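You operate a simulated robot arm through the tools that you are given. There is no shell and no other tool. Be economical: measure what you need, move in short steps, check, and stop when the job is done.

Carry out the task below with a simulated robot arm. There is one attempt and no reset: what you move stays moved.

TASK
Wash out the red- and blue-handled brushes and close the open paint pot.
Fine: rinse each in the water jar and stand it in its own pot again.

Only the result counts: the job must be done as asked and must still hold three seconds after the hand-in. Knocking over, shifting, dropping, spilling or breaking anything else fails it.

THE ROBOT
A 7-joint arm with a two-finger parallel gripper, fixed in place. Base frame: the origin is at the foot of the arm, x ahead of it, y to its left, z up; the work surface is at about z = 0. Units: cm, rad, N and s.
With the tool pointing down near the work surface it reaches from about 24 to 62 cm from the base axis. Its first joint turns from -1.152 to 1.152 rad. Payload 2.6 kg.
The TCP is the grasp point between the finger pads, 3 cm short of the fingertips. In the tool frame z runs along the fingers and y along their closing line. The gripper opens to 9.4 cm. The fingers are 2.8 cm wide and 1 cm thick; the gripper's body (5 by 9.6 cm) begins 5.5 cm behind the TCP.
Orientation is told as [roll, pitch, yaw] about the base's x, y, z axes, in that order, counted from this pose: with the fingers straight down and closing along the base's y, the tool's x points along the base's -x, its y along +y and its z along -z.

THE INTERFACE
- The arm moves only by the tool jog_arm. Its argument "increments" is a list of rows, each a list of 6 numbers: the shift along the base's x, y, z in cm, then the turn, a rotation vector about the base's x, y, z in rad. In form: [[dx, dy, dz, wx, wy, wz], ...]. A call has 1 to 12 rows; each row shifts and turns the commanded pose from where the row before left it. "claw" is the closure, from 0 (fully open) to 1 (shut), set as the call begins (left out, the last holds). Rows are played at 5 a second. More than 5 cm and 0.15 rad between two rows, or a gripper value outside its range, and nothing of the call is played. A pose out of reach is approached as far as the arm can. The call stops where the force on the tool passes 40 N (or 10 N more than at its start, if that is more) or the arm is blocked; 0.2 s more then pass. The fingers move at their own pace (about 7.2 cm/s each) and stop on an object; they squeeze with about 30 N. The grip force told is the motor's: it shows also when the fingers shut on nothing. Time passes only in rows, and 0.2 s behind the last, so rows that do not move let the fingers close. It gives the time, the measured TCP pose, the force on the tool (base axes), the opening and the grip force at its end, in the units of the frame above (readings bear some noise), with the torque about the TCP (base axes, N m) and any sound that the robot's microphone picked up, and new pictures: "views" is both (left out), scene, wrist or none.
- Cameras (640 x 400 px; columns grow to the right, rows downward): "scene" is fixed at [3.21, 42.64, 56.92]; the picture's right is [-0.81, -0.59, 0.00], its down [-0.31, 0.42, -0.85] and it looks along [0.50, -0.69, -0.52] (base axes); focal length 293 px, centre (320, 200). "wrist" rides on the gripper at [7.6, 1.4, -10.3] in the tool frame; the picture's right is [-0.18, 0.98, 0.00], its down [-0.75, -0.14, -0.64] and it looks along [-0.63, -0.12, 0.77] (tool axes); focal length 243 px, centre (320, 200). There is no depth. A picture from a camera that has moved, and an enlarged one, comes with that camera's place and axes in the base frame and with its lens.
- enlarge(camera, box): a new picture of the part [left, top, right, bottom] of that camera's present view, enlarged. It takes no simulated time.
- job_done(): hands the job in; it is judged then, once.

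Go step by step. Nothing tells you positions but the pictures and the camera data: compare them with the known pose of the tool, close in by small moves and look again before you grip or let go. The budget is 120 turns and 200 pictures, counting those below and the enlarged ones. Unless the task says otherwise, let go and move clear before handing in, and close with one line.

The tools are called after "Call:" as a command line: name --pt "numbers of a row" for each row, then --argument value for the rest, lists and objects as JSON in quotes. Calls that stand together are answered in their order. jog_arm: Moves the arm, as the interface text tells. Its arguments: {"type":"object","properties":{"increments":{"type":"array"},"claw":{"type":"number"},"views":{"type":"string","enum":["both","scene","wrist","none"]}},"required":["increments"]} The other tools are called the same way: enlarge (camera, box) takes an enlarged picture of a part of a camera's view; job_done () hands the job in.

At the start:

```text
clock: 0.0
position: [36.1, 0.03, 37.92]
tcp_rot: [0.0, 0.0, 0.001]
contact_force: [0.1, 0.1, -0.2]
torque: [-0.01, -0.04, 0.0]
opening: 9.39
gripper_force: 0.0
```

scene: 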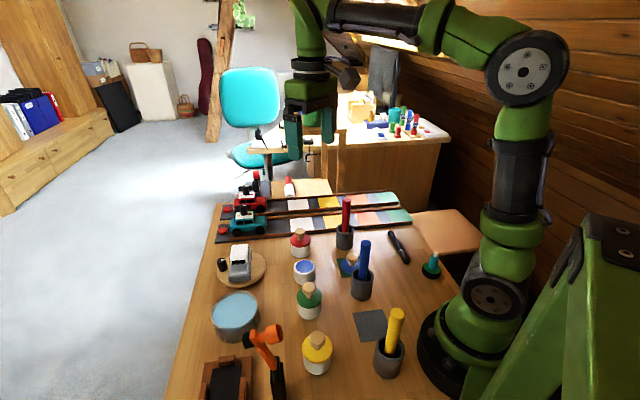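
wrist: 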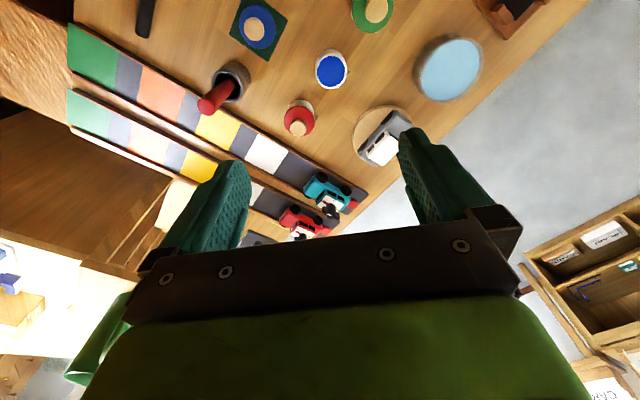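

I see three brush pots (red, blue, yellow), paint pots with lids, an open blue pot, and a large water jar. I'll enlarge to measure first.

Call:
enlarge --camera "scene" --box '[270, 180, 450, 300]'

Call:
enlarge --camera "scene" --box '[180, 240, 420, 400]'

Call:
enlarge --camera "wrist" --box '[180, 0, 500, 180]'

```text
3.33 times, centred on (360, 240) of scene
camera zoom: at [3.21, 42.64, 56.92], right [-0.81, -0.59, 0.0], down [-0.31, 0.42, -0.85], along [0.5, -0.69, -0.52], focal length 975 px, centre (187, 67)
```

zoom: 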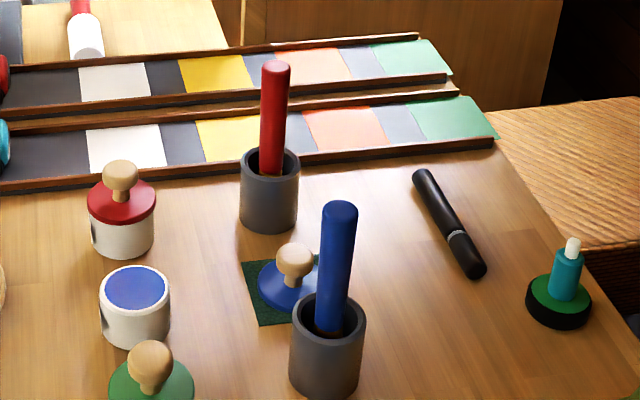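

```text
2.50 times, centred on (300, 320) of scene
camera zoom: at [3.21, 42.64, 56.92], right [-0.81, -0.59, 0.0], down [-0.31, 0.42, -0.85], along [0.5, -0.69, -0.52], focal length 732 px, centre (370, -100)
```

zoom: 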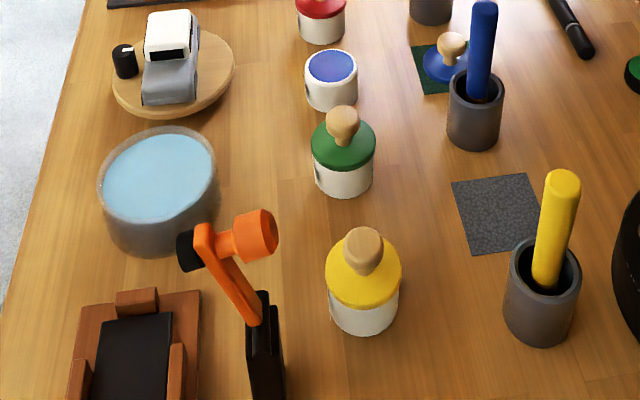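

```text
2.00 times, centred on (340, 90) of wrist
camera zoom: at [28.51, 1.36, 48.23], right [0.18, 0.98, 0.0], down [0.75, -0.14, 0.64], along [0.63, -0.12, -0.77], focal length 485 px, centre (280, 420)
```

zoom: 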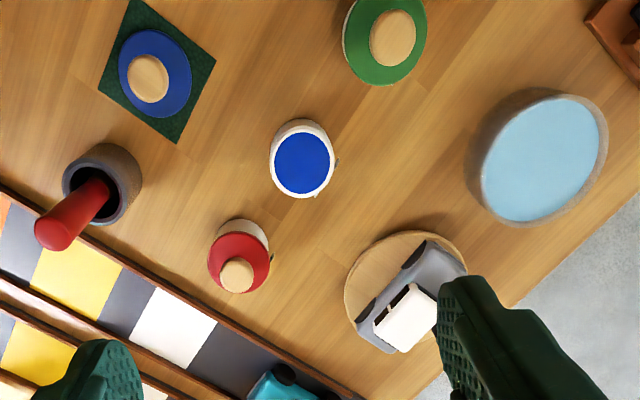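

Positions estimated: open blue pot ≈(37.7,1.6), lid ≈(30.4,-9), blue brush pot ≈(24.4,-3.8), red brush pot ≈(36.2,-14.7), jar ≈(40.9,20.4). I'll turn the wrist for a second view of the brush pots.

Call:
jog_arm --pt "-0.5 0 -0.7 0 0 -0.1428" --pt "-0.5 0 -0.7 0 0 -0.1428" --pt "-0.5 0 -0.7 0 0 -0.1428" --pt "-0.5 0 -0.7 0 0 -0.1428" --pt "-0.5 0 -0.7 0 0 -0.1428" --pt "-0.5 0 -0.7 0 0 -0.1428" --pt "-0.5 0 -0.7 0 0 -0.1428" --pt "-0.5 0 -0.7 0 0 -0.1428" --pt "-0.5 0 -0.7 0 0 -0.1428" --pt "-0.5 0 -0.7 0 0 -0.1428" --pt "-0.5 0 -0.7 0 0 -0.1428"

```text
clock: 2.4
position: [30.45, -0.04, 30.32]
tcp_rot: [0.0, -0.001, -1.572]
contact_force: [0.7, -0.5, 0.3]
torque: [0.05, -0.02, 0.02]
opening: 9.39
gripper_force: 0.1
camera wrist: at [31.94, 7.55, 40.59], right [0.98, -0.19, 0.0], down [-0.14, -0.75, 0.64], along [-0.12, -0.63, -0.77], focal length 243 px, centre (320, 200)
```

scene: 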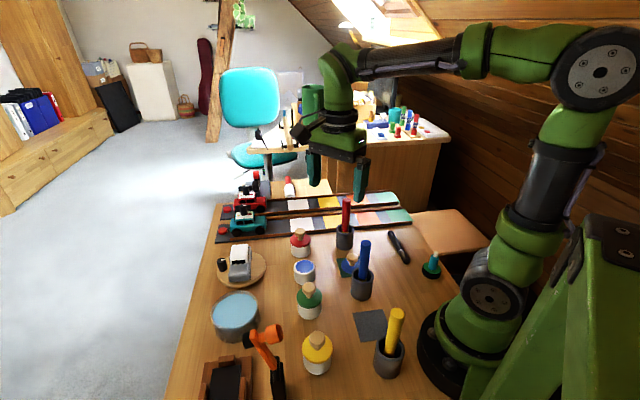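
wrist: 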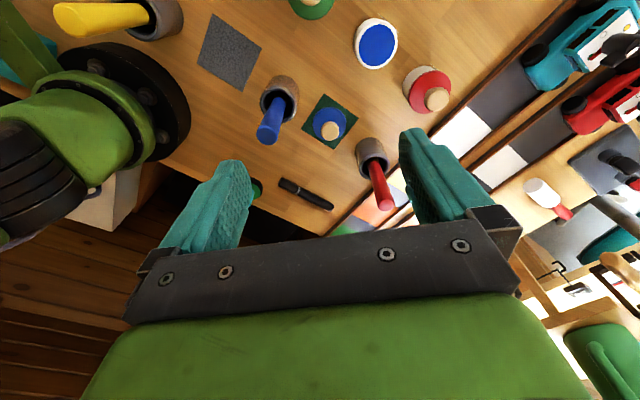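

Call:
enlarge --camera "wrist" --box '[240, 60, 400, 220]'

Call:
enlarge --camera "scene" --box '[190, 270, 290, 360]'

```text
2.50 times, centred on (320, 140) of wrist
camera zoom: at [31.94, 7.55, 40.59], right [0.98, -0.19, 0.0], down [-0.14, -0.75, 0.64], along [-0.12, -0.63, -0.77], focal length 606 px, centre (320, 350)
```

zoom: 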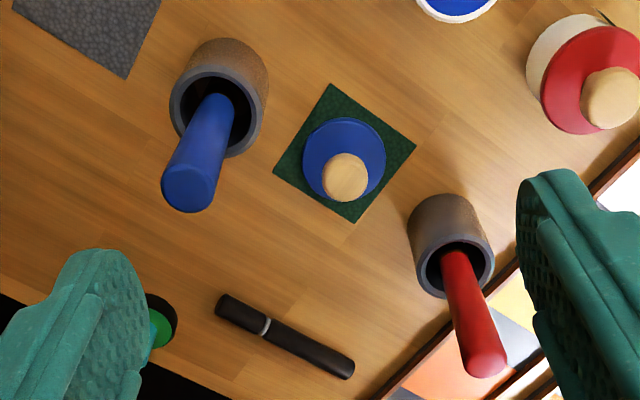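

```text
4.44 times, centred on (240, 315) of scene
camera zoom: at [3.21, 42.64, 56.92], right [-0.81, -0.59, 0.0], down [-0.31, 0.42, -0.85], along [0.5, -0.69, -0.52], focal length 1300 px, centre (676, -311)
```

zoom: 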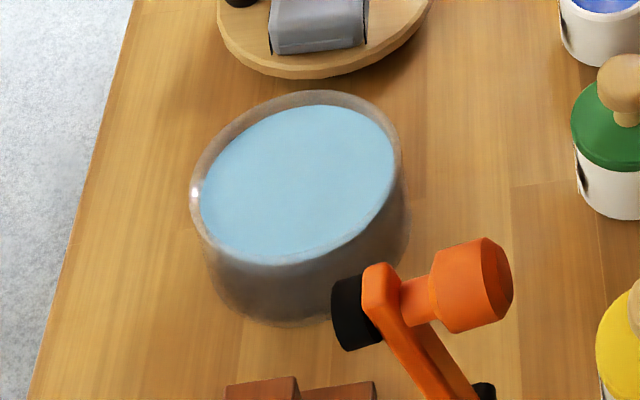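

Brushes stand nearly upright, tops at z≈15.7: blue at about (24.0,-2.9), red at about (36.7,-15). I'll hover over the blue one and check alignment.

Call:
jog_arm --pt "-2.15 -0.95 -3.0 0 0 0" --pt "-2.15 -0.95 -3.0 0 0 0" --pt "-2.15 -0.95 -3.0 0 0 0" --pt "0 0 0 0 0 0"

Call:
enlarge --camera "scene" --box '[300, 180, 420, 310]'

```text
clock: 3.4
position: [23.97, -3.33, 21.3]
tcp_rot: [0.0, 0.0, -1.572]
contact_force: [0.1, -0.1, 0.0]
torque: [0.01, 0.03, 0.03]
opening: 9.4
gripper_force: 0.0
camera wrist: at [25.35, 4.36, 31.52], right [0.98, -0.18, 0.0], down [-0.14, -0.75, 0.64], along [-0.12, -0.63, -0.77], focal length 243 px, centre (320, 200)
```

scene: 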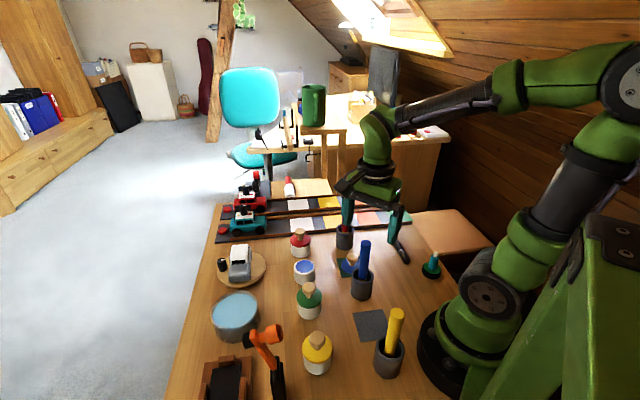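
wrist: 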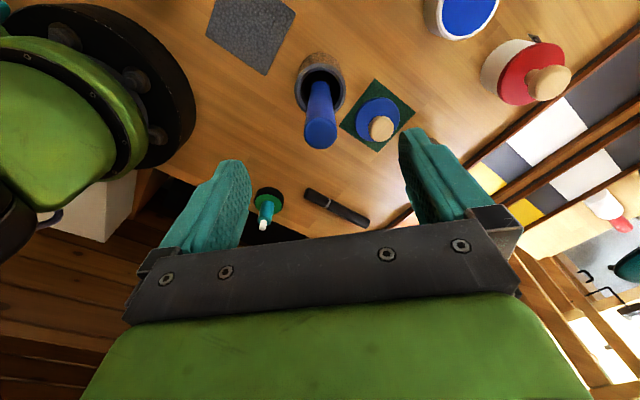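

```text
3.08 times, centred on (360, 245) of scene
camera zoom: at [3.21, 42.64, 56.92], right [-0.81, -0.59, 0.0], down [-0.31, 0.42, -0.85], along [0.5, -0.69, -0.52], focal length 900 px, centre (197, 62)
```

zoom: 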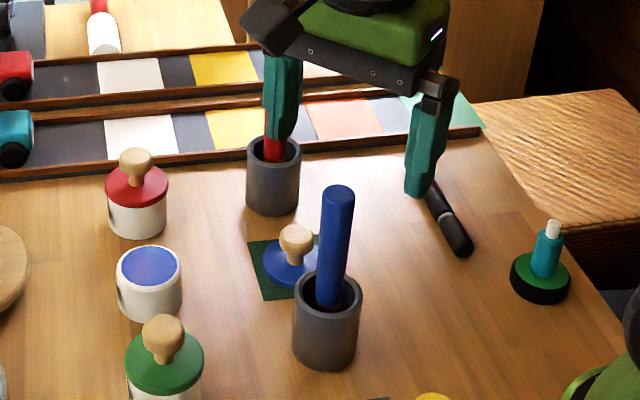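

Blue handle top is about (24.0,-2.9,16.2). I'll verify the pose settles, then lower.

Call:
jog_arm --pt "0 0 0 0 0 0" --pt "0 0 -1 0 0 0" --pt "0 0 0 0 0 0" --views "none"

```text
clock: 4.2
position: [23.87, -3.16, 20.1]
tcp_rot: [-0.002, -0.001, -1.57]
contact_force: [0.6, -0.6, -0.1]
torque: [0.0, 0.0, -0.02]
opening: 9.41
gripper_force: 0.2
```

Measured y is about 0.25 off; correct and lower part-way around the handle.

Call:
jog_arm --pt "0.1 0.25 0 0 0 0" --pt "0 0 -2 0 0 0" --pt "0 0 -2 0 0 0" --pt "0 0 0 0 0 0"

Call:
enlarge --camera "scene" --box '[300, 180, 420, 310]'

```text
clock: 5.2
position: [24.09, -2.94, 16.22]
tcp_rot: [0.0, 0.0, -1.571]
contact_force: [0.4, 0.3, 1.4]
torque: [0.02, 0.01, -0.01]
opening: 9.39
gripper_force: 0.1
camera wrist: at [25.55, 4.63, 26.44], right [0.98, -0.18, 0.0], down [-0.14, -0.75, 0.64], along [-0.12, -0.63, -0.77], focal length 243 px, centre (320, 200)
```

scene: 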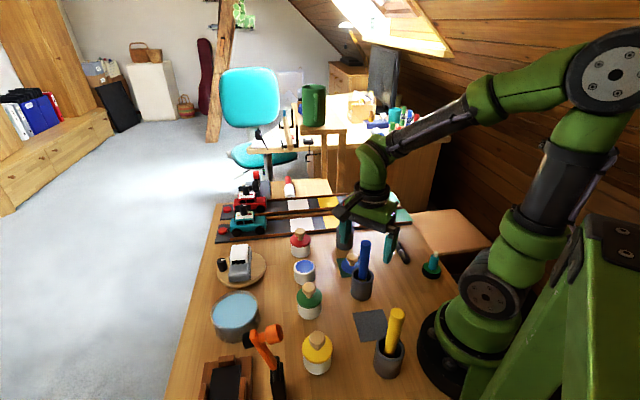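
wrist: 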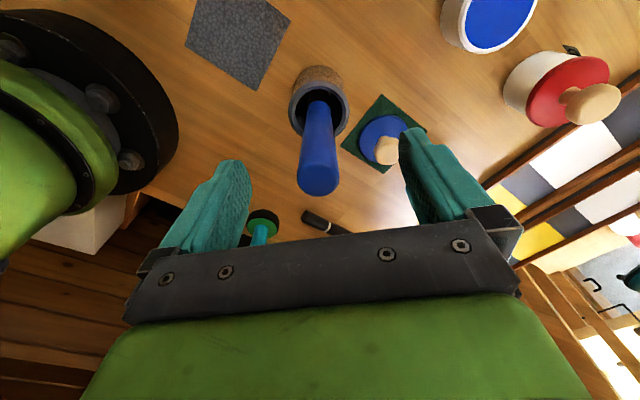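

```text
3.08 times, centred on (360, 245) of scene
camera zoom: at [3.21, 42.64, 56.92], right [-0.81, -0.59, 0.0], down [-0.31, 0.42, -0.85], along [0.5, -0.69, -0.52], focal length 900 px, centre (197, 62)
```

zoom: 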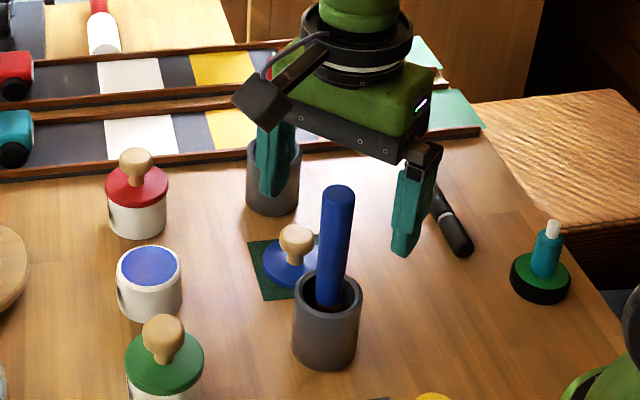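

TCP and handle top coincide in both views. Lower to grip height and close.

Call:
jog_arm --pt "0 0 -1.3 0 0 0" --pt "0 0 -1.3 0 0 0" --pt "0 0 -1.0 0 0 0" --pt "0 0 0 0 0 0"

```text
clock: 6.2
position: [24.14, -2.79, 12.59]
tcp_rot: [0.0, -0.001, -1.571]
contact_force: [-0.3, -0.3, 0.4]
torque: [0.01, 0.01, -0.02]
opening: 9.42
gripper_force: 0.0
camera wrist: at [25.58, 4.82, 22.88], right [0.98, -0.18, 0.0], down [-0.14, -0.75, 0.64], along [-0.12, -0.63, -0.77], focal length 243 px, centre (320, 200)
```

scene: 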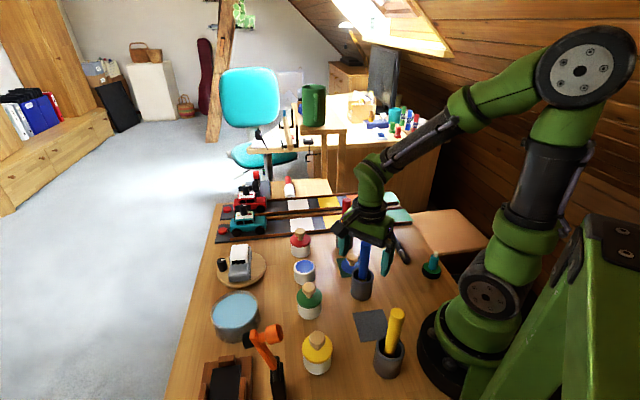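
wrist: 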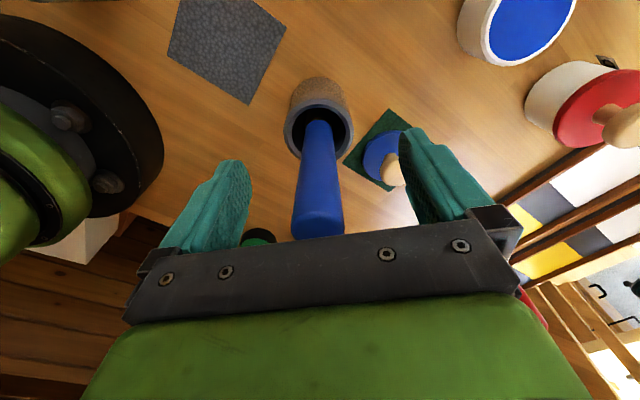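

Call:
jog_arm --pt "0 0 0 0 0 0" --pt "0 0 0 0 0 0" --pt "0 0 0 0 0 0" --pt "0 0 0 0 0 0" --pt "0 0 0 0 0 0" --claw 1

```text
clock: 7.4
position: [24.13, -2.74, 12.65]
tcp_rot: [0.002, -0.001, -1.571]
contact_force: [0.3, 0.5, 0.5]
torque: [-0.02, 0.0, -0.05]
opening: 2.14
gripper_force: 29.7
camera wrist: at [25.58, 4.82, 22.91], right [0.98, -0.18, 0.0], down [-0.14, -0.75, 0.64], along [-0.12, -0.63, -0.77], focal length 243 px, centre (320, 200)
```

scene: 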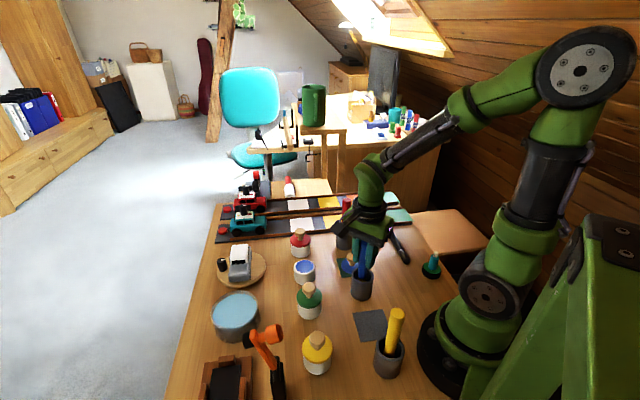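
wrist: 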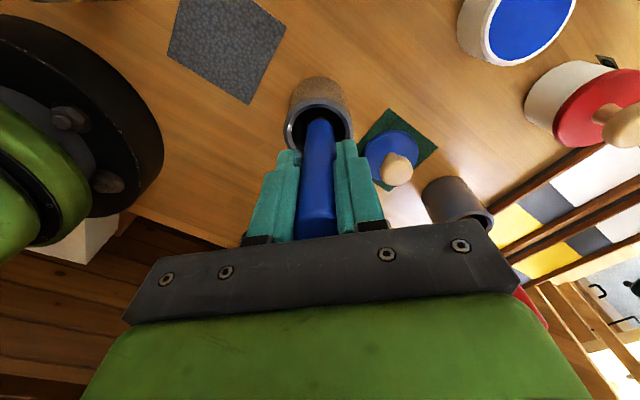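

Handle gripped (2.1 cm). Lift slowly straight up and look at the brush.

Call:
jog_arm --pt "0 0 1.5 0 0 0" --pt "0 0 1.5 0 0 0" --pt "0 0 1.5 0 0 0" --pt "0 0 1.5 0 0 0" --pt "0 0 1.5 0 0 0" --pt "0 0 1.5 0 0 0" --pt "0 0 1.5 0 0 0" --pt "0 0 1.5 0 0 0" --pt "0 0 1.5 0 0 0" --pt "0 0 1.5 0 0 0" --pt "0 0 0 0 0 0"

Call:
enlarge --camera "scene" --box '[280, 120, 440, 310]'

```text
clock: 9.8
position: [24.28, -2.78, 27.83]
tcp_rot: [0.001, 0.001, -1.572]
contact_force: [-0.2, 0.1, 0.5]
torque: [0.0, 0.02, 0.0]
opening: 2.15
gripper_force: 30.7
camera wrist: at [25.64, 4.86, 38.04], right [0.98, -0.18, 0.0], down [-0.14, -0.75, 0.64], along [-0.12, -0.63, -0.77], focal length 243 px, centre (320, 200)
```

scene: 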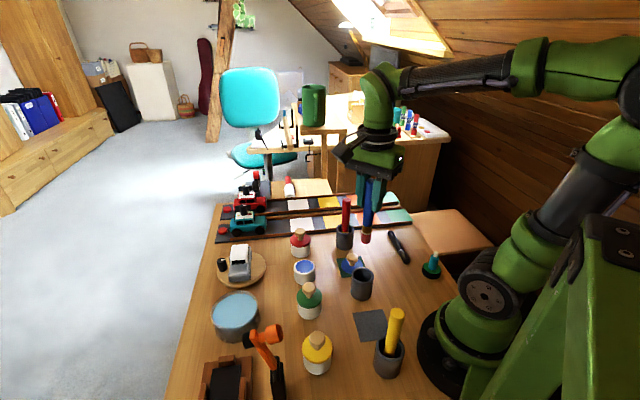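
wrist: 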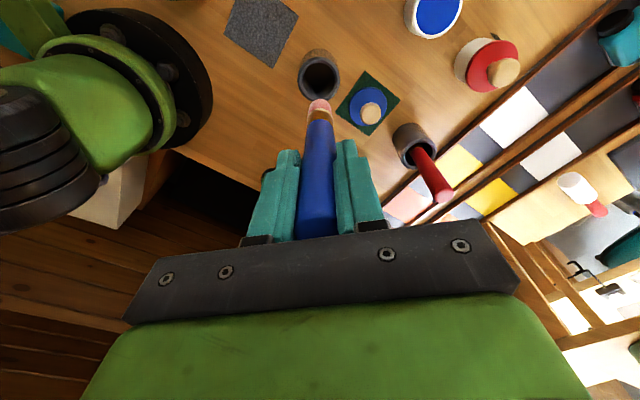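

```text
2.11 times, centred on (360, 215) of scene
camera zoom: at [3.21, 42.64, 56.92], right [-0.81, -0.59, 0.0], down [-0.31, 0.42, -0.85], along [0.5, -0.69, -0.52], focal length 616 px, centre (236, 168)
```

zoom: 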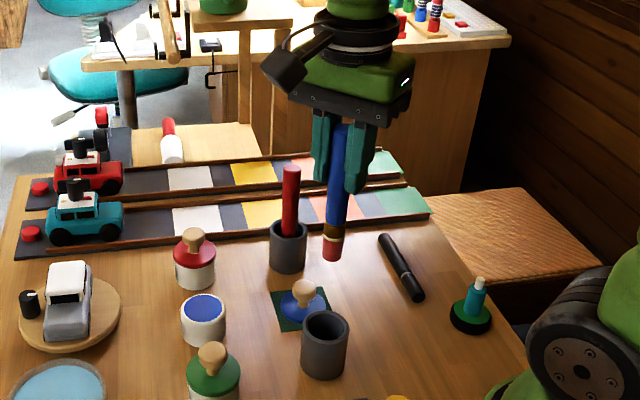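

The brush is out, tip about 11.6 cm below the TCP. Carry it high over to above the water jar.

Call:
jog_arm --pt "1.69 2.32 0 0 0 0" --pt "1.69 2.32 0 0 0 0" --pt "1.69 2.32 0 0 0 0" --pt "1.69 2.32 0 0 0 0" --pt "1.69 2.32 0 0 0 0" --pt "1.69 2.32 0 0 0 0" --pt "1.69 2.32 0 0 0 0" --pt "1.69 2.32 0 0 0 0" --pt "1.69 2.32 0 0 0 0" --pt "1.69 2.32 0 0 0 0" --pt "0 0 0 0 0 0" --pt "0 0 0 0 0 0"

```text
clock: 12.4
position: [41.19, 20.62, 27.63]
tcp_rot: [0.0, 0.0, -1.571]
contact_force: [-0.1, 0.3, -0.2]
torque: [0.0, -0.03, 0.01]
opening: 2.17
gripper_force: 29.6
camera wrist: at [42.59, 28.2, 37.92], right [0.98, -0.18, 0.0], down [-0.14, -0.75, 0.64], along [-0.12, -0.63, -0.77], focal length 243 px, centre (320, 200)
```

scene: 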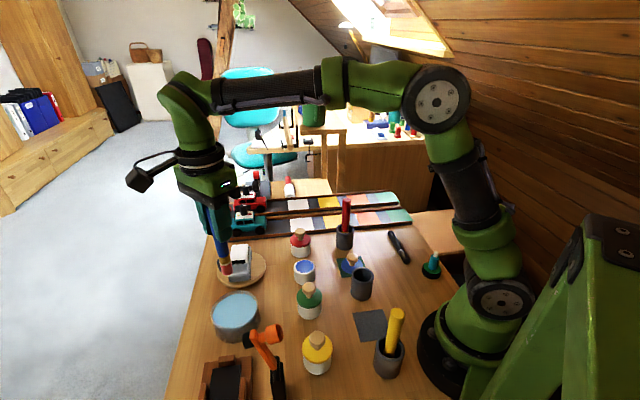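
wrist: 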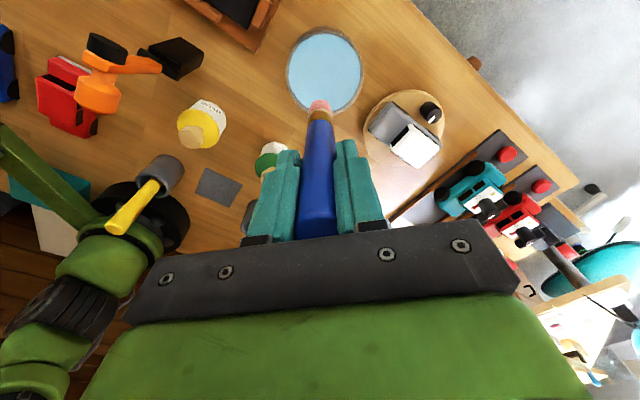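

The jar centre is about (41.5,20.8). Shift slightly and lower in stages.

Call:
jog_arm --pt "0.3 0.3 -2 0 0 0" --pt "0 0 -2 0 0 0" --pt "0 0 -2 0 0 0" --pt "0 0 -2 0 0 0" --pt "0 0 0 0 0 0"

Call:
enlarge --camera "scene" --box '[180, 240, 300, 360]'

```text
clock: 13.6
position: [41.37, 20.84, 19.57]
tcp_rot: [0.0, 0.001, -1.57]
contact_force: [-0.1, 0.0, -1.1]
torque: [0.0, -0.01, -0.03]
opening: 2.18
gripper_force: 30.0
camera wrist: at [42.84, 28.4, 29.87], right [0.98, -0.18, 0.0], down [-0.14, -0.75, 0.64], along [-0.12, -0.63, -0.77], focal length 243 px, centre (320, 200)
```

scene: 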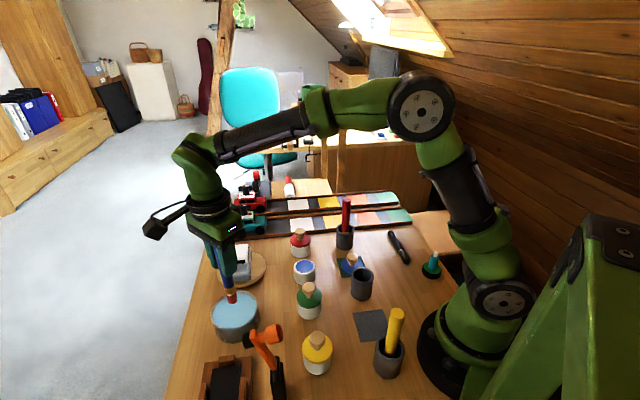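
wrist: 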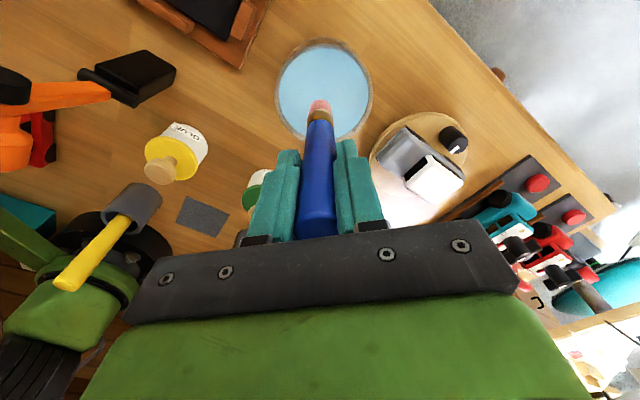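

```text
3.33 times, centred on (240, 300) of scene
camera zoom: at [3.21, 42.64, 56.92], right [-0.81, -0.59, 0.0], down [-0.31, 0.42, -0.85], along [0.5, -0.69, -0.52], focal length 975 px, centre (587, -133)
```

zoom: 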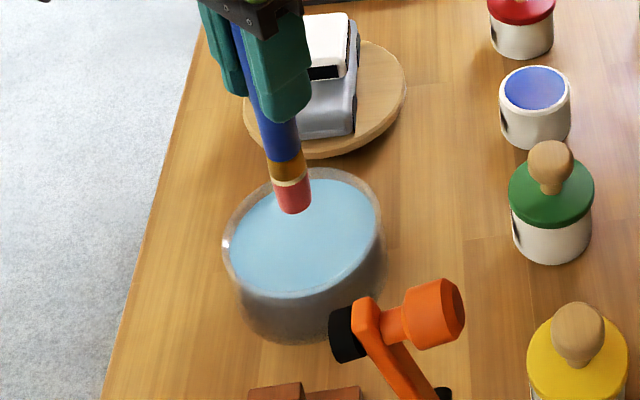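

Tip is over the water within the rim. Lower into the water and swish gently.

Call:
jog_arm --pt "0 0 -1.5 0 0 0" --pt "0 0 -1.5 0 0 0" --pt "0 0 -1.5 0 0 0" --pt "0 0 -1.3 0 0 0" --pt "0 0 0 0 0 0"

Call:
enlarge --camera "scene" --box '[180, 240, 300, 360]'

```text
clock: 14.8
position: [41.64, 20.89, 14.15]
tcp_rot: [0.005, 0.004, -1.568]
contact_force: [-0.1, 1.7, 25.3]
torque: [0.25, 0.03, 0.04]
opening: 2.17
gripper_force: 30.2
camera wrist: at [42.97, 28.45, 24.39], right [0.98, -0.18, 0.01], down [-0.14, -0.76, 0.64], along [-0.11, -0.63, -0.77], focal length 243 px, centre (320, 200)
```

scene: 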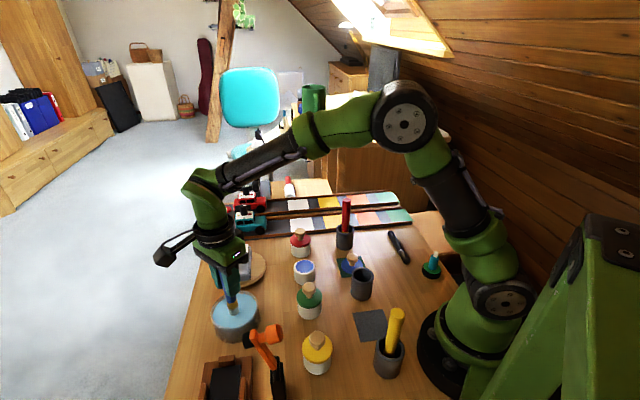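
wrist: 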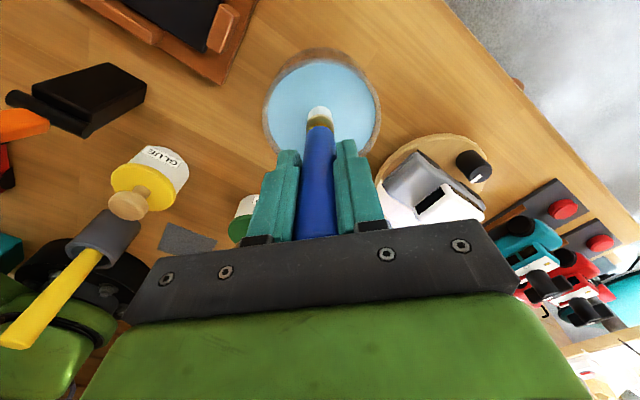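

```text
3.33 times, centred on (240, 300) of scene
camera zoom: at [3.2, 42.64, 56.92], right [-0.81, -0.59, 0.0], down [-0.31, 0.42, -0.85], along [0.5, -0.69, -0.52], focal length 975 px, centre (587, -133)
```

zoom: 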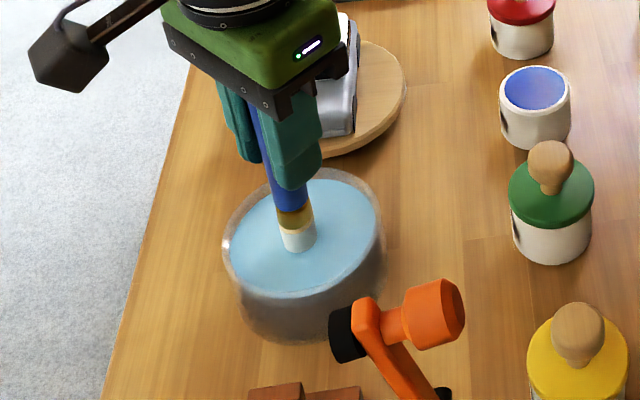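

The bristles touched the jar's floor and have already turned white (clean). Lift off a little, give a small swish, then raise.

Call:
jog_arm --pt "0 0 1.0 0 0 0" --pt "0.7 0 0 0 0 0" --pt "-0.7 0.7 0 0 0 0" --pt "-0.7 -0.7 0 0 0 0" --pt "0.7 -0.7 0 0 0 0" --pt "0 0.7 0 0 0 0" --pt "0 0 1.5 0 0 0" --pt "0 0 2 0 0 0" --pt "0 0 2 0 0 0" --pt "0 0 0 0 0 0"

Call:
enlarge --camera "scene" --box '[180, 220, 300, 340]'

```text
clock: 17.0
position: [41.34, 20.84, 20.45]
tcp_rot: [0.0, 0.001, -1.571]
contact_force: [0.4, -0.2, 0.3]
torque: [-0.01, 0.01, -0.01]
opening: 2.15
gripper_force: 29.7
camera wrist: at [42.88, 28.41, 30.69], right [0.98, -0.18, 0.0], down [-0.14, -0.75, 0.64], along [-0.12, -0.63, -0.77], focal length 243 px, centre (320, 200)
```

scene: 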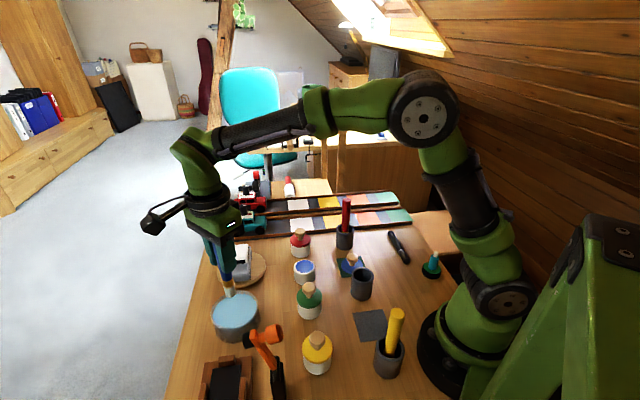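
wrist: 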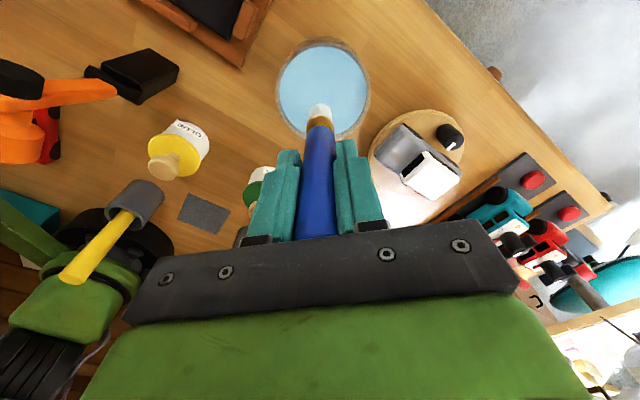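

```text
3.33 times, centred on (240, 280) of scene
camera zoom: at [3.21, 42.64, 56.92], right [-0.81, -0.59, 0.0], down [-0.31, 0.42, -0.85], along [0.5, -0.69, -0.52], focal length 975 px, centre (587, -67)
```

zoom: 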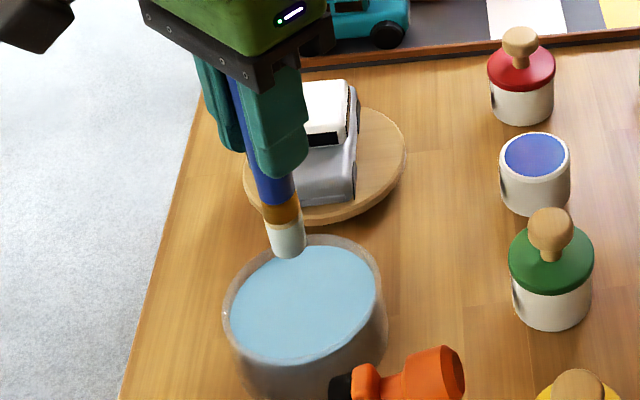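

Blue brush is clean. Raise and carry it back to above its pot.

Call:
jog_arm --pt "0 0 3.7 0 0 0" --pt "0 0 3.7 0 0 0" --pt "-1.91 -2.63 0 0 0 0" --pt "-1.91 -2.63 0 0 0 0" --pt "-1.91 -2.63 0 0 0 0" --pt "-1.91 -2.63 0 0 0 0" --pt "-1.91 -2.63 0 0 0 0" --pt "-1.91 -2.63 0 0 0 0" --pt "-1.91 -2.63 0 0 0 0" --pt "-1.91 -2.63 0 0 0 0" --pt "-1.91 -2.63 0 0 0 0" --pt "0 0 0 0 0 0" --views "none"

Call:
jog_arm --pt "0 0 -2 0 0 0" --pt "0 0 -2 0 0 0" --pt "0 0 -2 0 0 0" --pt "0 0 0 0 0 0" --pt "0 0 0 0 0 0"

Call:
enlarge --camera "scene" --box '[300, 180, 420, 310]'

```text
clock: 19.6
position: [24.05, -2.78, 27.87]
tcp_rot: [0.0, 0.0, -1.571]
contact_force: [0.2, 0.5, 0.1]
torque: [0.01, -0.04, -0.01]
opening: 2.13
gripper_force: 30.1
```

```text
clock: 20.8
position: [24.28, -2.79, 21.86]
tcp_rot: [0.001, 0.0, -1.571]
contact_force: [-0.4, 0.3, 0.2]
torque: [-0.03, 0.0, 0.03]
opening: 2.16
gripper_force: 30.2
camera wrist: at [25.61, 4.8, 32.11], right [0.98, -0.18, 0.0], down [-0.14, -0.75, 0.64], along [-0.12, -0.63, -0.77], focal length 243 px, centre (320, 200)
```

scene: 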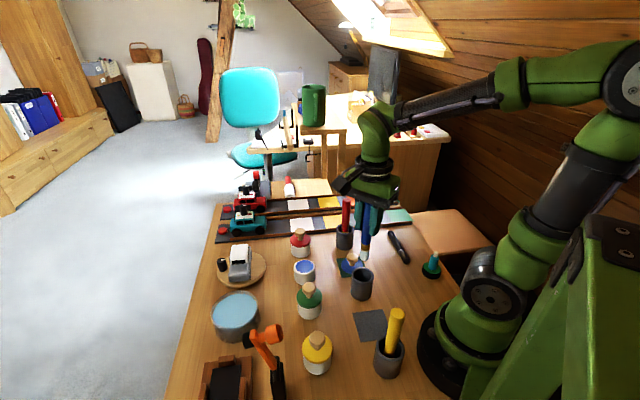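
wrist: 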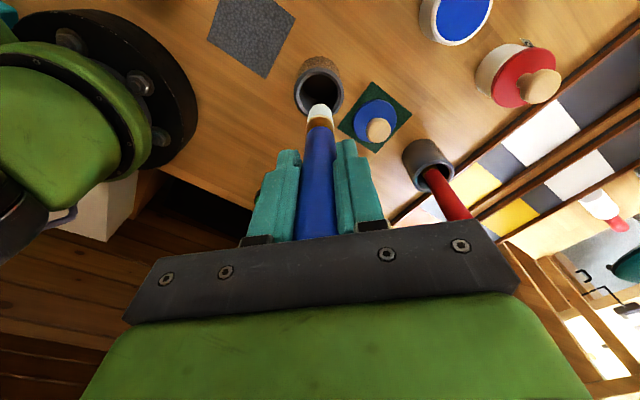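

```text
3.08 times, centred on (360, 245) of scene
camera zoom: at [3.21, 42.64, 56.92], right [-0.81, -0.59, 0.0], down [-0.31, 0.42, -0.85], along [0.5, -0.69, -0.52], focal length 900 px, centre (197, 62)
```

zoom: 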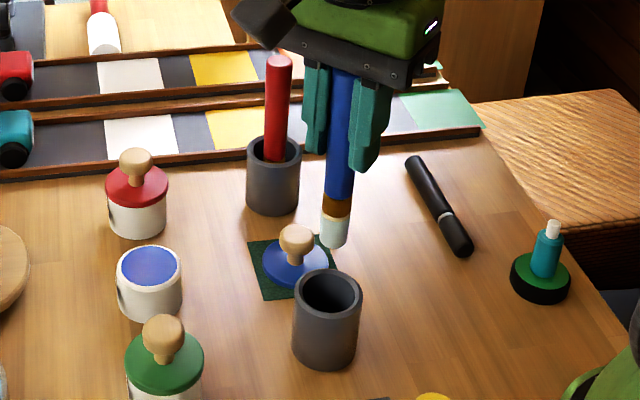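

Aligned within a few mm (pot centre ≈(24.1,-2.5)). Nudge and lower into the pot.

Call:
jog_arm --pt "0 0.2 -1.5 0 0 0" --pt "0 0 -1.5 0 0 0" --pt "0 0 -1.5 0 0 0" --pt "0 0 -1.0 0 0 0" --pt "0 0 0 0 0 0"

Call:
enlarge --camera "scene" --box '[300, 180, 420, 310]'

```text
clock: 22.0
position: [24.37, -2.82, 16.33]
tcp_rot: [-0.001, -0.002, -1.57]
contact_force: [0.2, 0.3, -0.2]
torque: [0.03, 0.01, 0.01]
opening: 2.15
gripper_force: 29.9
camera wrist: at [25.7, 4.78, 26.57], right [0.98, -0.18, 0.0], down [-0.14, -0.75, 0.64], along [-0.12, -0.63, -0.77], focal length 243 px, centre (320, 200)
```

scene: 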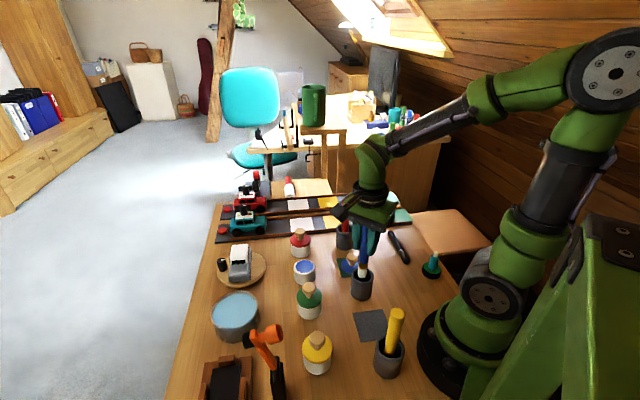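
wrist: 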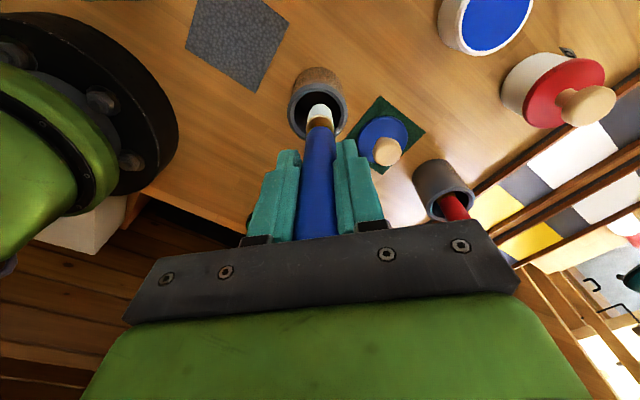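

```text
3.08 times, centred on (360, 245) of scene
camera zoom: at [3.21, 42.64, 56.92], right [-0.81, -0.59, 0.0], down [-0.31, 0.42, -0.85], along [0.5, -0.69, -0.52], focal length 900 px, centre (197, 62)
```

zoom: 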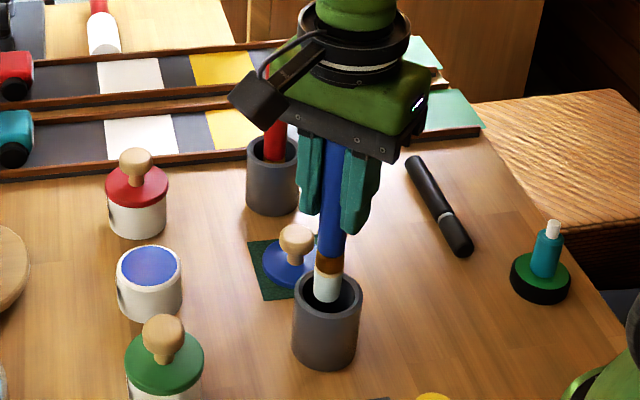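

The brush tip is inside the pot. Lower gently until it rests.

Call:
jog_arm --pt "-0.1 0.1 -1.5 0 0 0" --pt "0 0 -1.2 0 0 0" --pt "0 0 -0.5 0 0 0" --pt "0 0 0 0 0 0" --views "none"

Call:
jog_arm --pt "0 0 -0.3 0 0 0" --pt "0 0 0 0 0 0" --views "scene"

Call:
enlarge --camera "scene" --box '[300, 180, 420, 310]'

```text
clock: 23.0
position: [24.15, -2.56, 12.98]
tcp_rot: [-0.001, -0.001, -1.571]
contact_force: [0.0, -0.2, 0.4]
torque: [0.01, 0.02, 0.02]
opening: 2.12
gripper_force: 30.7
```

```text
clock: 23.6
position: [24.29, -2.54, 12.69]
tcp_rot: [0.001, 0.0, -1.57]
contact_force: [-0.4, 0.0, 0.2]
torque: [-0.02, 0.01, -0.02]
opening: 2.14
gripper_force: 30.3
```

scene: 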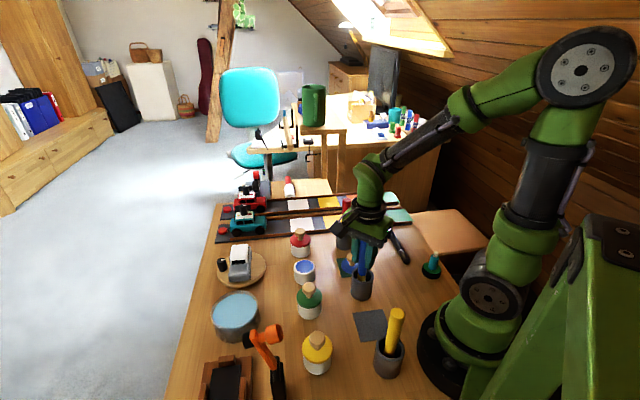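

```text
3.08 times, centred on (360, 245) of scene
camera zoom: at [3.21, 42.64, 56.92], right [-0.81, -0.59, 0.0], down [-0.31, 0.42, -0.85], along [0.5, -0.69, -0.52], focal length 900 px, centre (197, 62)
```

zoom: 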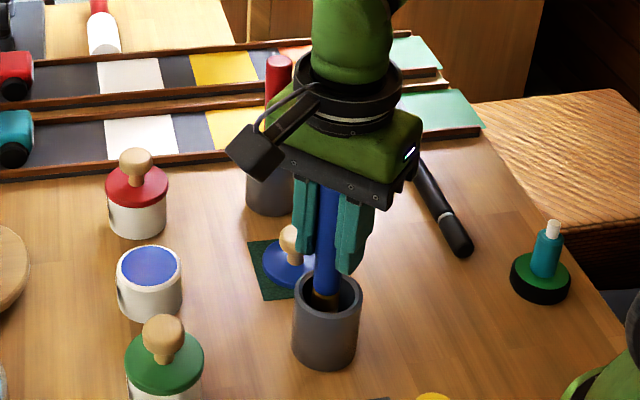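

Not resting yet (the brush slipped up a bit in the grip); continue in small steps.

Call:
jog_arm --pt "0 0 -0.3 0 0 0" --pt "0 0 0 0 0 0" --views "none"

Call:
jog_arm --pt "0 0 -0.3 0 0 0" --pt "0 0 0 0 0 0" --views "none"

Call:
jog_arm --pt "0 0 -0.25 0 0 0" --pt "0 0 0 0 0 0" --views "none"

```text
clock: 24.2
position: [24.18, -2.46, 12.42]
tcp_rot: [-0.001, 0.0, -1.571]
contact_force: [-0.1, 0.5, 0.2]
torque: [0.0, -0.01, 0.05]
opening: 2.16
gripper_force: 30.2
```

```text
clock: 24.8
position: [24.22, -2.44, 12.16]
tcp_rot: [0.0, 0.0, -1.569]
contact_force: [0.2, 0.5, -0.3]
torque: [-0.02, 0.0, 0.0]
opening: 2.14
gripper_force: 30.5
```

```text
clock: 25.4
position: [24.17, -2.4, 11.87]
tcp_rot: [-0.001, 0.001, -1.57]
contact_force: [-0.6, 0.9, -0.2]
torque: [0.03, -0.01, 0.02]
opening: 2.12
gripper_force: 30.3
```

Call:
jog_arm --pt "0 0 -0.25 0 0 0" --pt "0 0 0 0 0 0" --views "none"

Call:
jog_arm --pt "0 0 -0.25 0 0 0" --pt "0 0 0 0 0 0"

Call:
enlarge --camera "scene" --box '[300, 180, 420, 310]'

```text
clock: 26.0
position: [24.21, -2.54, 11.41]
tcp_rot: [0.001, 0.0, -1.571]
contact_force: [0.1, 0.0, -0.2]
torque: [0.02, 0.02, 0.04]
opening: 2.12
gripper_force: 30.1
```

```text
clock: 26.6
position: [24.07, -2.49, 11.46]
tcp_rot: [0.002, 0.0, -1.572]
contact_force: [-5.2, 0.7, 25.3]
torque: [0.05, 0.52, -0.01]
opening: 2.14
gripper_force: 30.1
camera wrist: at [25.61, 5.12, 21.75], right [0.98, -0.18, 0.0], down [-0.14, -0.75, 0.64], along [-0.12, -0.63, -0.77], focal length 243 px, centre (320, 200)
```

scene: 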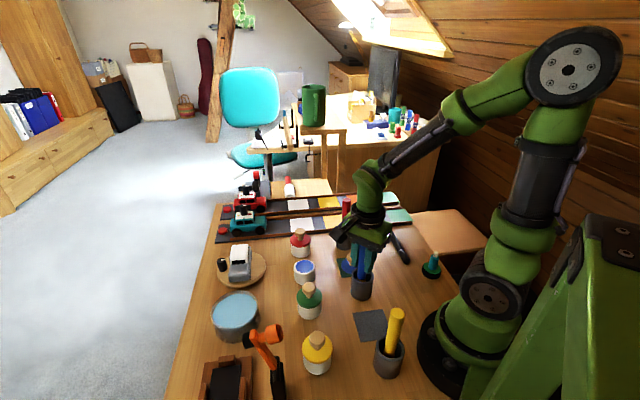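
wrist: 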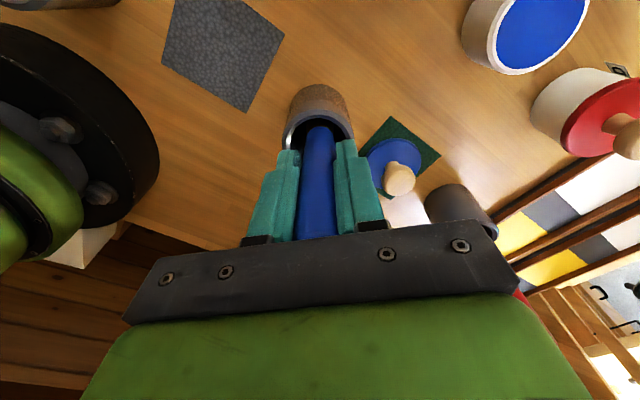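

```text
3.08 times, centred on (360, 245) of scene
camera zoom: at [3.2, 42.64, 56.92], right [-0.81, -0.59, 0.0], down [-0.31, 0.42, -0.85], along [0.5, -0.69, -0.52], focal length 900 px, centre (197, 62)
```

zoom: 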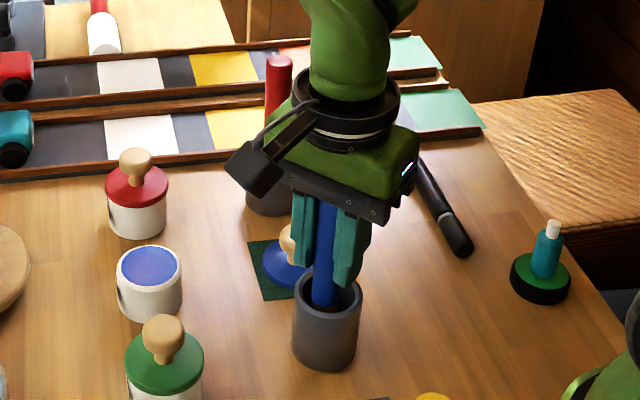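

It rests on the pot floor. Relieve, open, and rise.

Call:
jog_arm --pt "0 0 0.2 0 0 0" --pt "0 0 0 0 0 0" --views "none"

Call:
jog_arm --pt "0 0 0 0 0 0" --pt "0 0 0 0 0 0" --pt "0 0 0 0 0 0" --pt "0 0 2 0 0 0" --pt "0 0 2.5 0 0 0" --pt "0 0 3 0 0 0" --pt "0 0 3 0 0 0" --pt "0 0 0 0 0 0" --claw 0.3

Call:
enlarge --camera "scene" --box '[300, 180, 420, 310]'

```text
clock: 27.2
position: [24.22, -2.41, 11.66]
tcp_rot: [-0.002, -0.001, -1.57]
contact_force: [-1.0, -1.0, -0.6]
torque: [0.0, 0.03, 0.0]
opening: 2.13
gripper_force: 29.8
```

```text
clock: 29.0
position: [24.38, -2.35, 22.1]
tcp_rot: [-0.002, 0.001, -1.57]
contact_force: [-0.2, 0.2, 1.0]
torque: [0.0, 0.0, 0.0]
opening: 6.59
gripper_force: 0.0
camera wrist: at [25.8, 5.34, 32.26], right [0.98, -0.18, 0.0], down [-0.14, -0.75, 0.64], along [-0.12, -0.63, -0.77], focal length 243 px, centre (320, 200)
```

scene: 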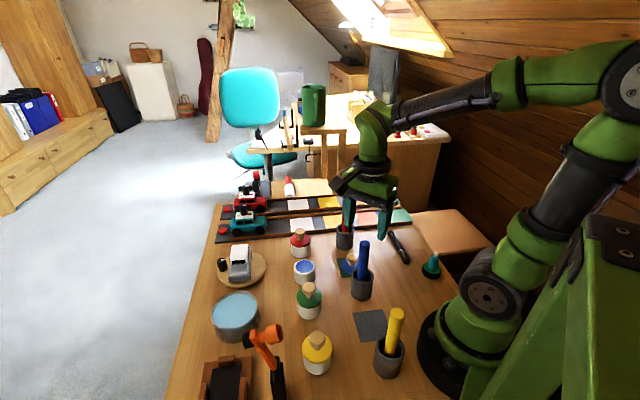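
wrist: 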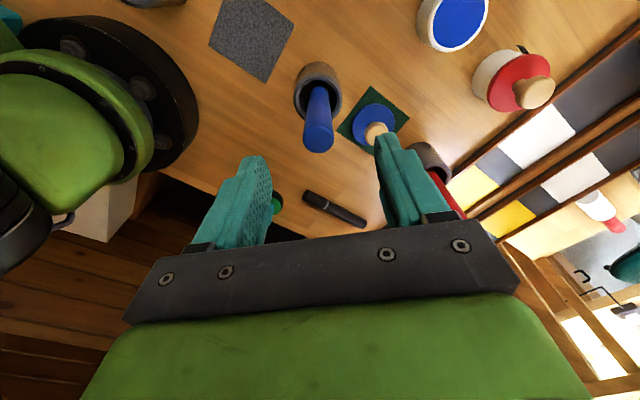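

```text
3.08 times, centred on (360, 245) of scene
camera zoom: at [3.21, 42.64, 56.92], right [-0.81, -0.59, 0.0], down [-0.31, 0.42, -0.85], along [0.5, -0.69, -0.52], focal length 900 px, centre (197, 62)
```

zoom: 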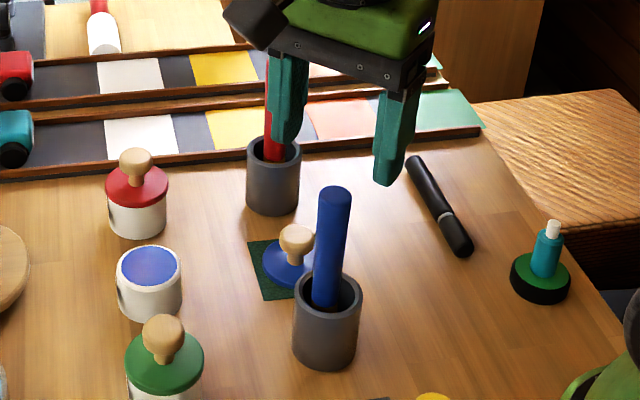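

Blue brush is back in its pot. Now hover over the red brush.

Call:
jog_arm --pt "2.06 -2.1 0 0 0 0" --pt "2.06 -2.1 0 0 0 0" --pt "2.06 -2.1 0 0 0 0" --pt "2.06 -2.1 0 0 0 0" --pt "2.06 -2.1 0 0 0 0" --pt "2.06 -2.1 0 0 0 0" --pt "0 0 0 0 0 0" --pt "0 0 0 0 0 0" --claw 0

Call:
enlarge --camera "scene" --box '[290, 160, 410, 290]'

Call:
enlarge --camera "wrist" --box '[240, 40, 400, 200]'

```text
clock: 30.8
position: [36.17, -15.23, 22.08]
tcp_rot: [-0.001, 0.001, -1.57]
contact_force: [1.1, -0.2, 0.0]
torque: [0.01, -0.04, -0.01]
opening: 9.42
gripper_force: 0.1
camera wrist: at [37.71, -7.68, 32.41], right [0.98, -0.18, 0.0], down [-0.14, -0.75, 0.64], along [-0.12, -0.63, -0.77], focal length 243 px, centre (320, 200)
```

scene: 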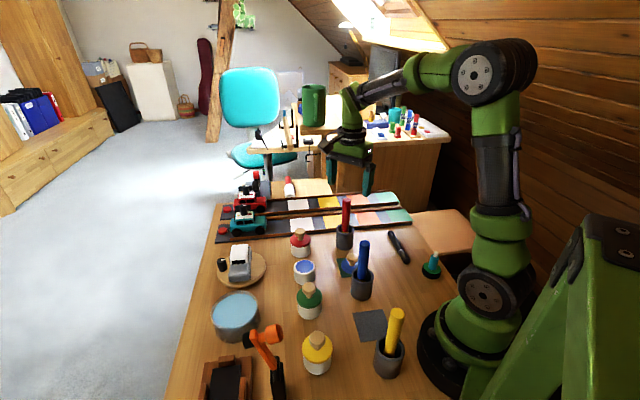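
wrist: 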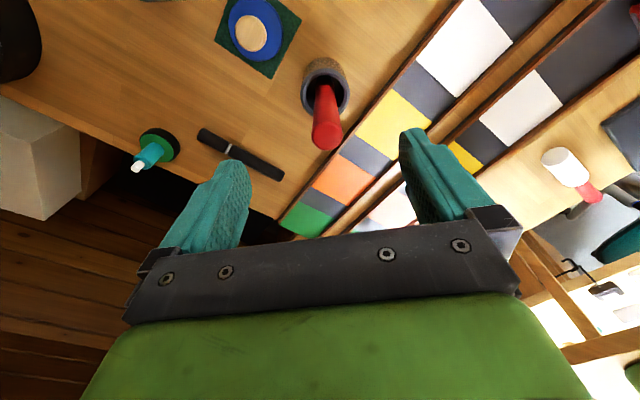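

```text
3.08 times, centred on (350, 225) of scene
camera zoom: at [3.21, 42.64, 56.92], right [-0.81, -0.59, 0.0], down [-0.31, 0.42, -0.85], along [0.5, -0.69, -0.52], focal length 900 px, centre (228, 123)
```

zoom: 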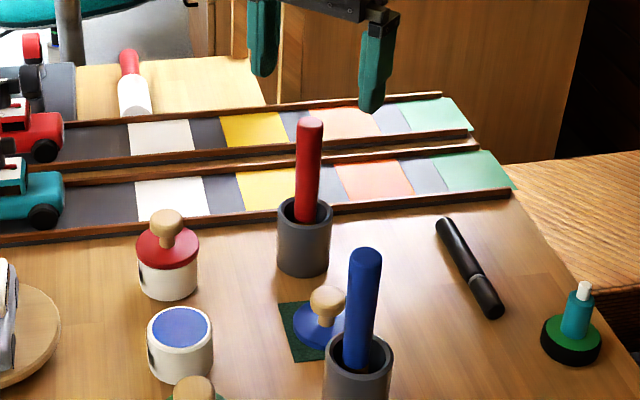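

```text
2.50 times, centred on (320, 120) of wrist
camera zoom: at [37.71, -7.68, 32.41], right [0.98, -0.18, 0.0], down [-0.14, -0.75, 0.64], along [-0.12, -0.63, -0.77], focal length 606 px, centre (320, 400)
```

zoom: 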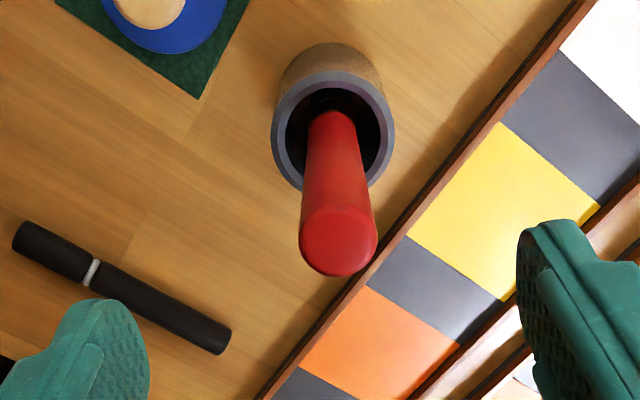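

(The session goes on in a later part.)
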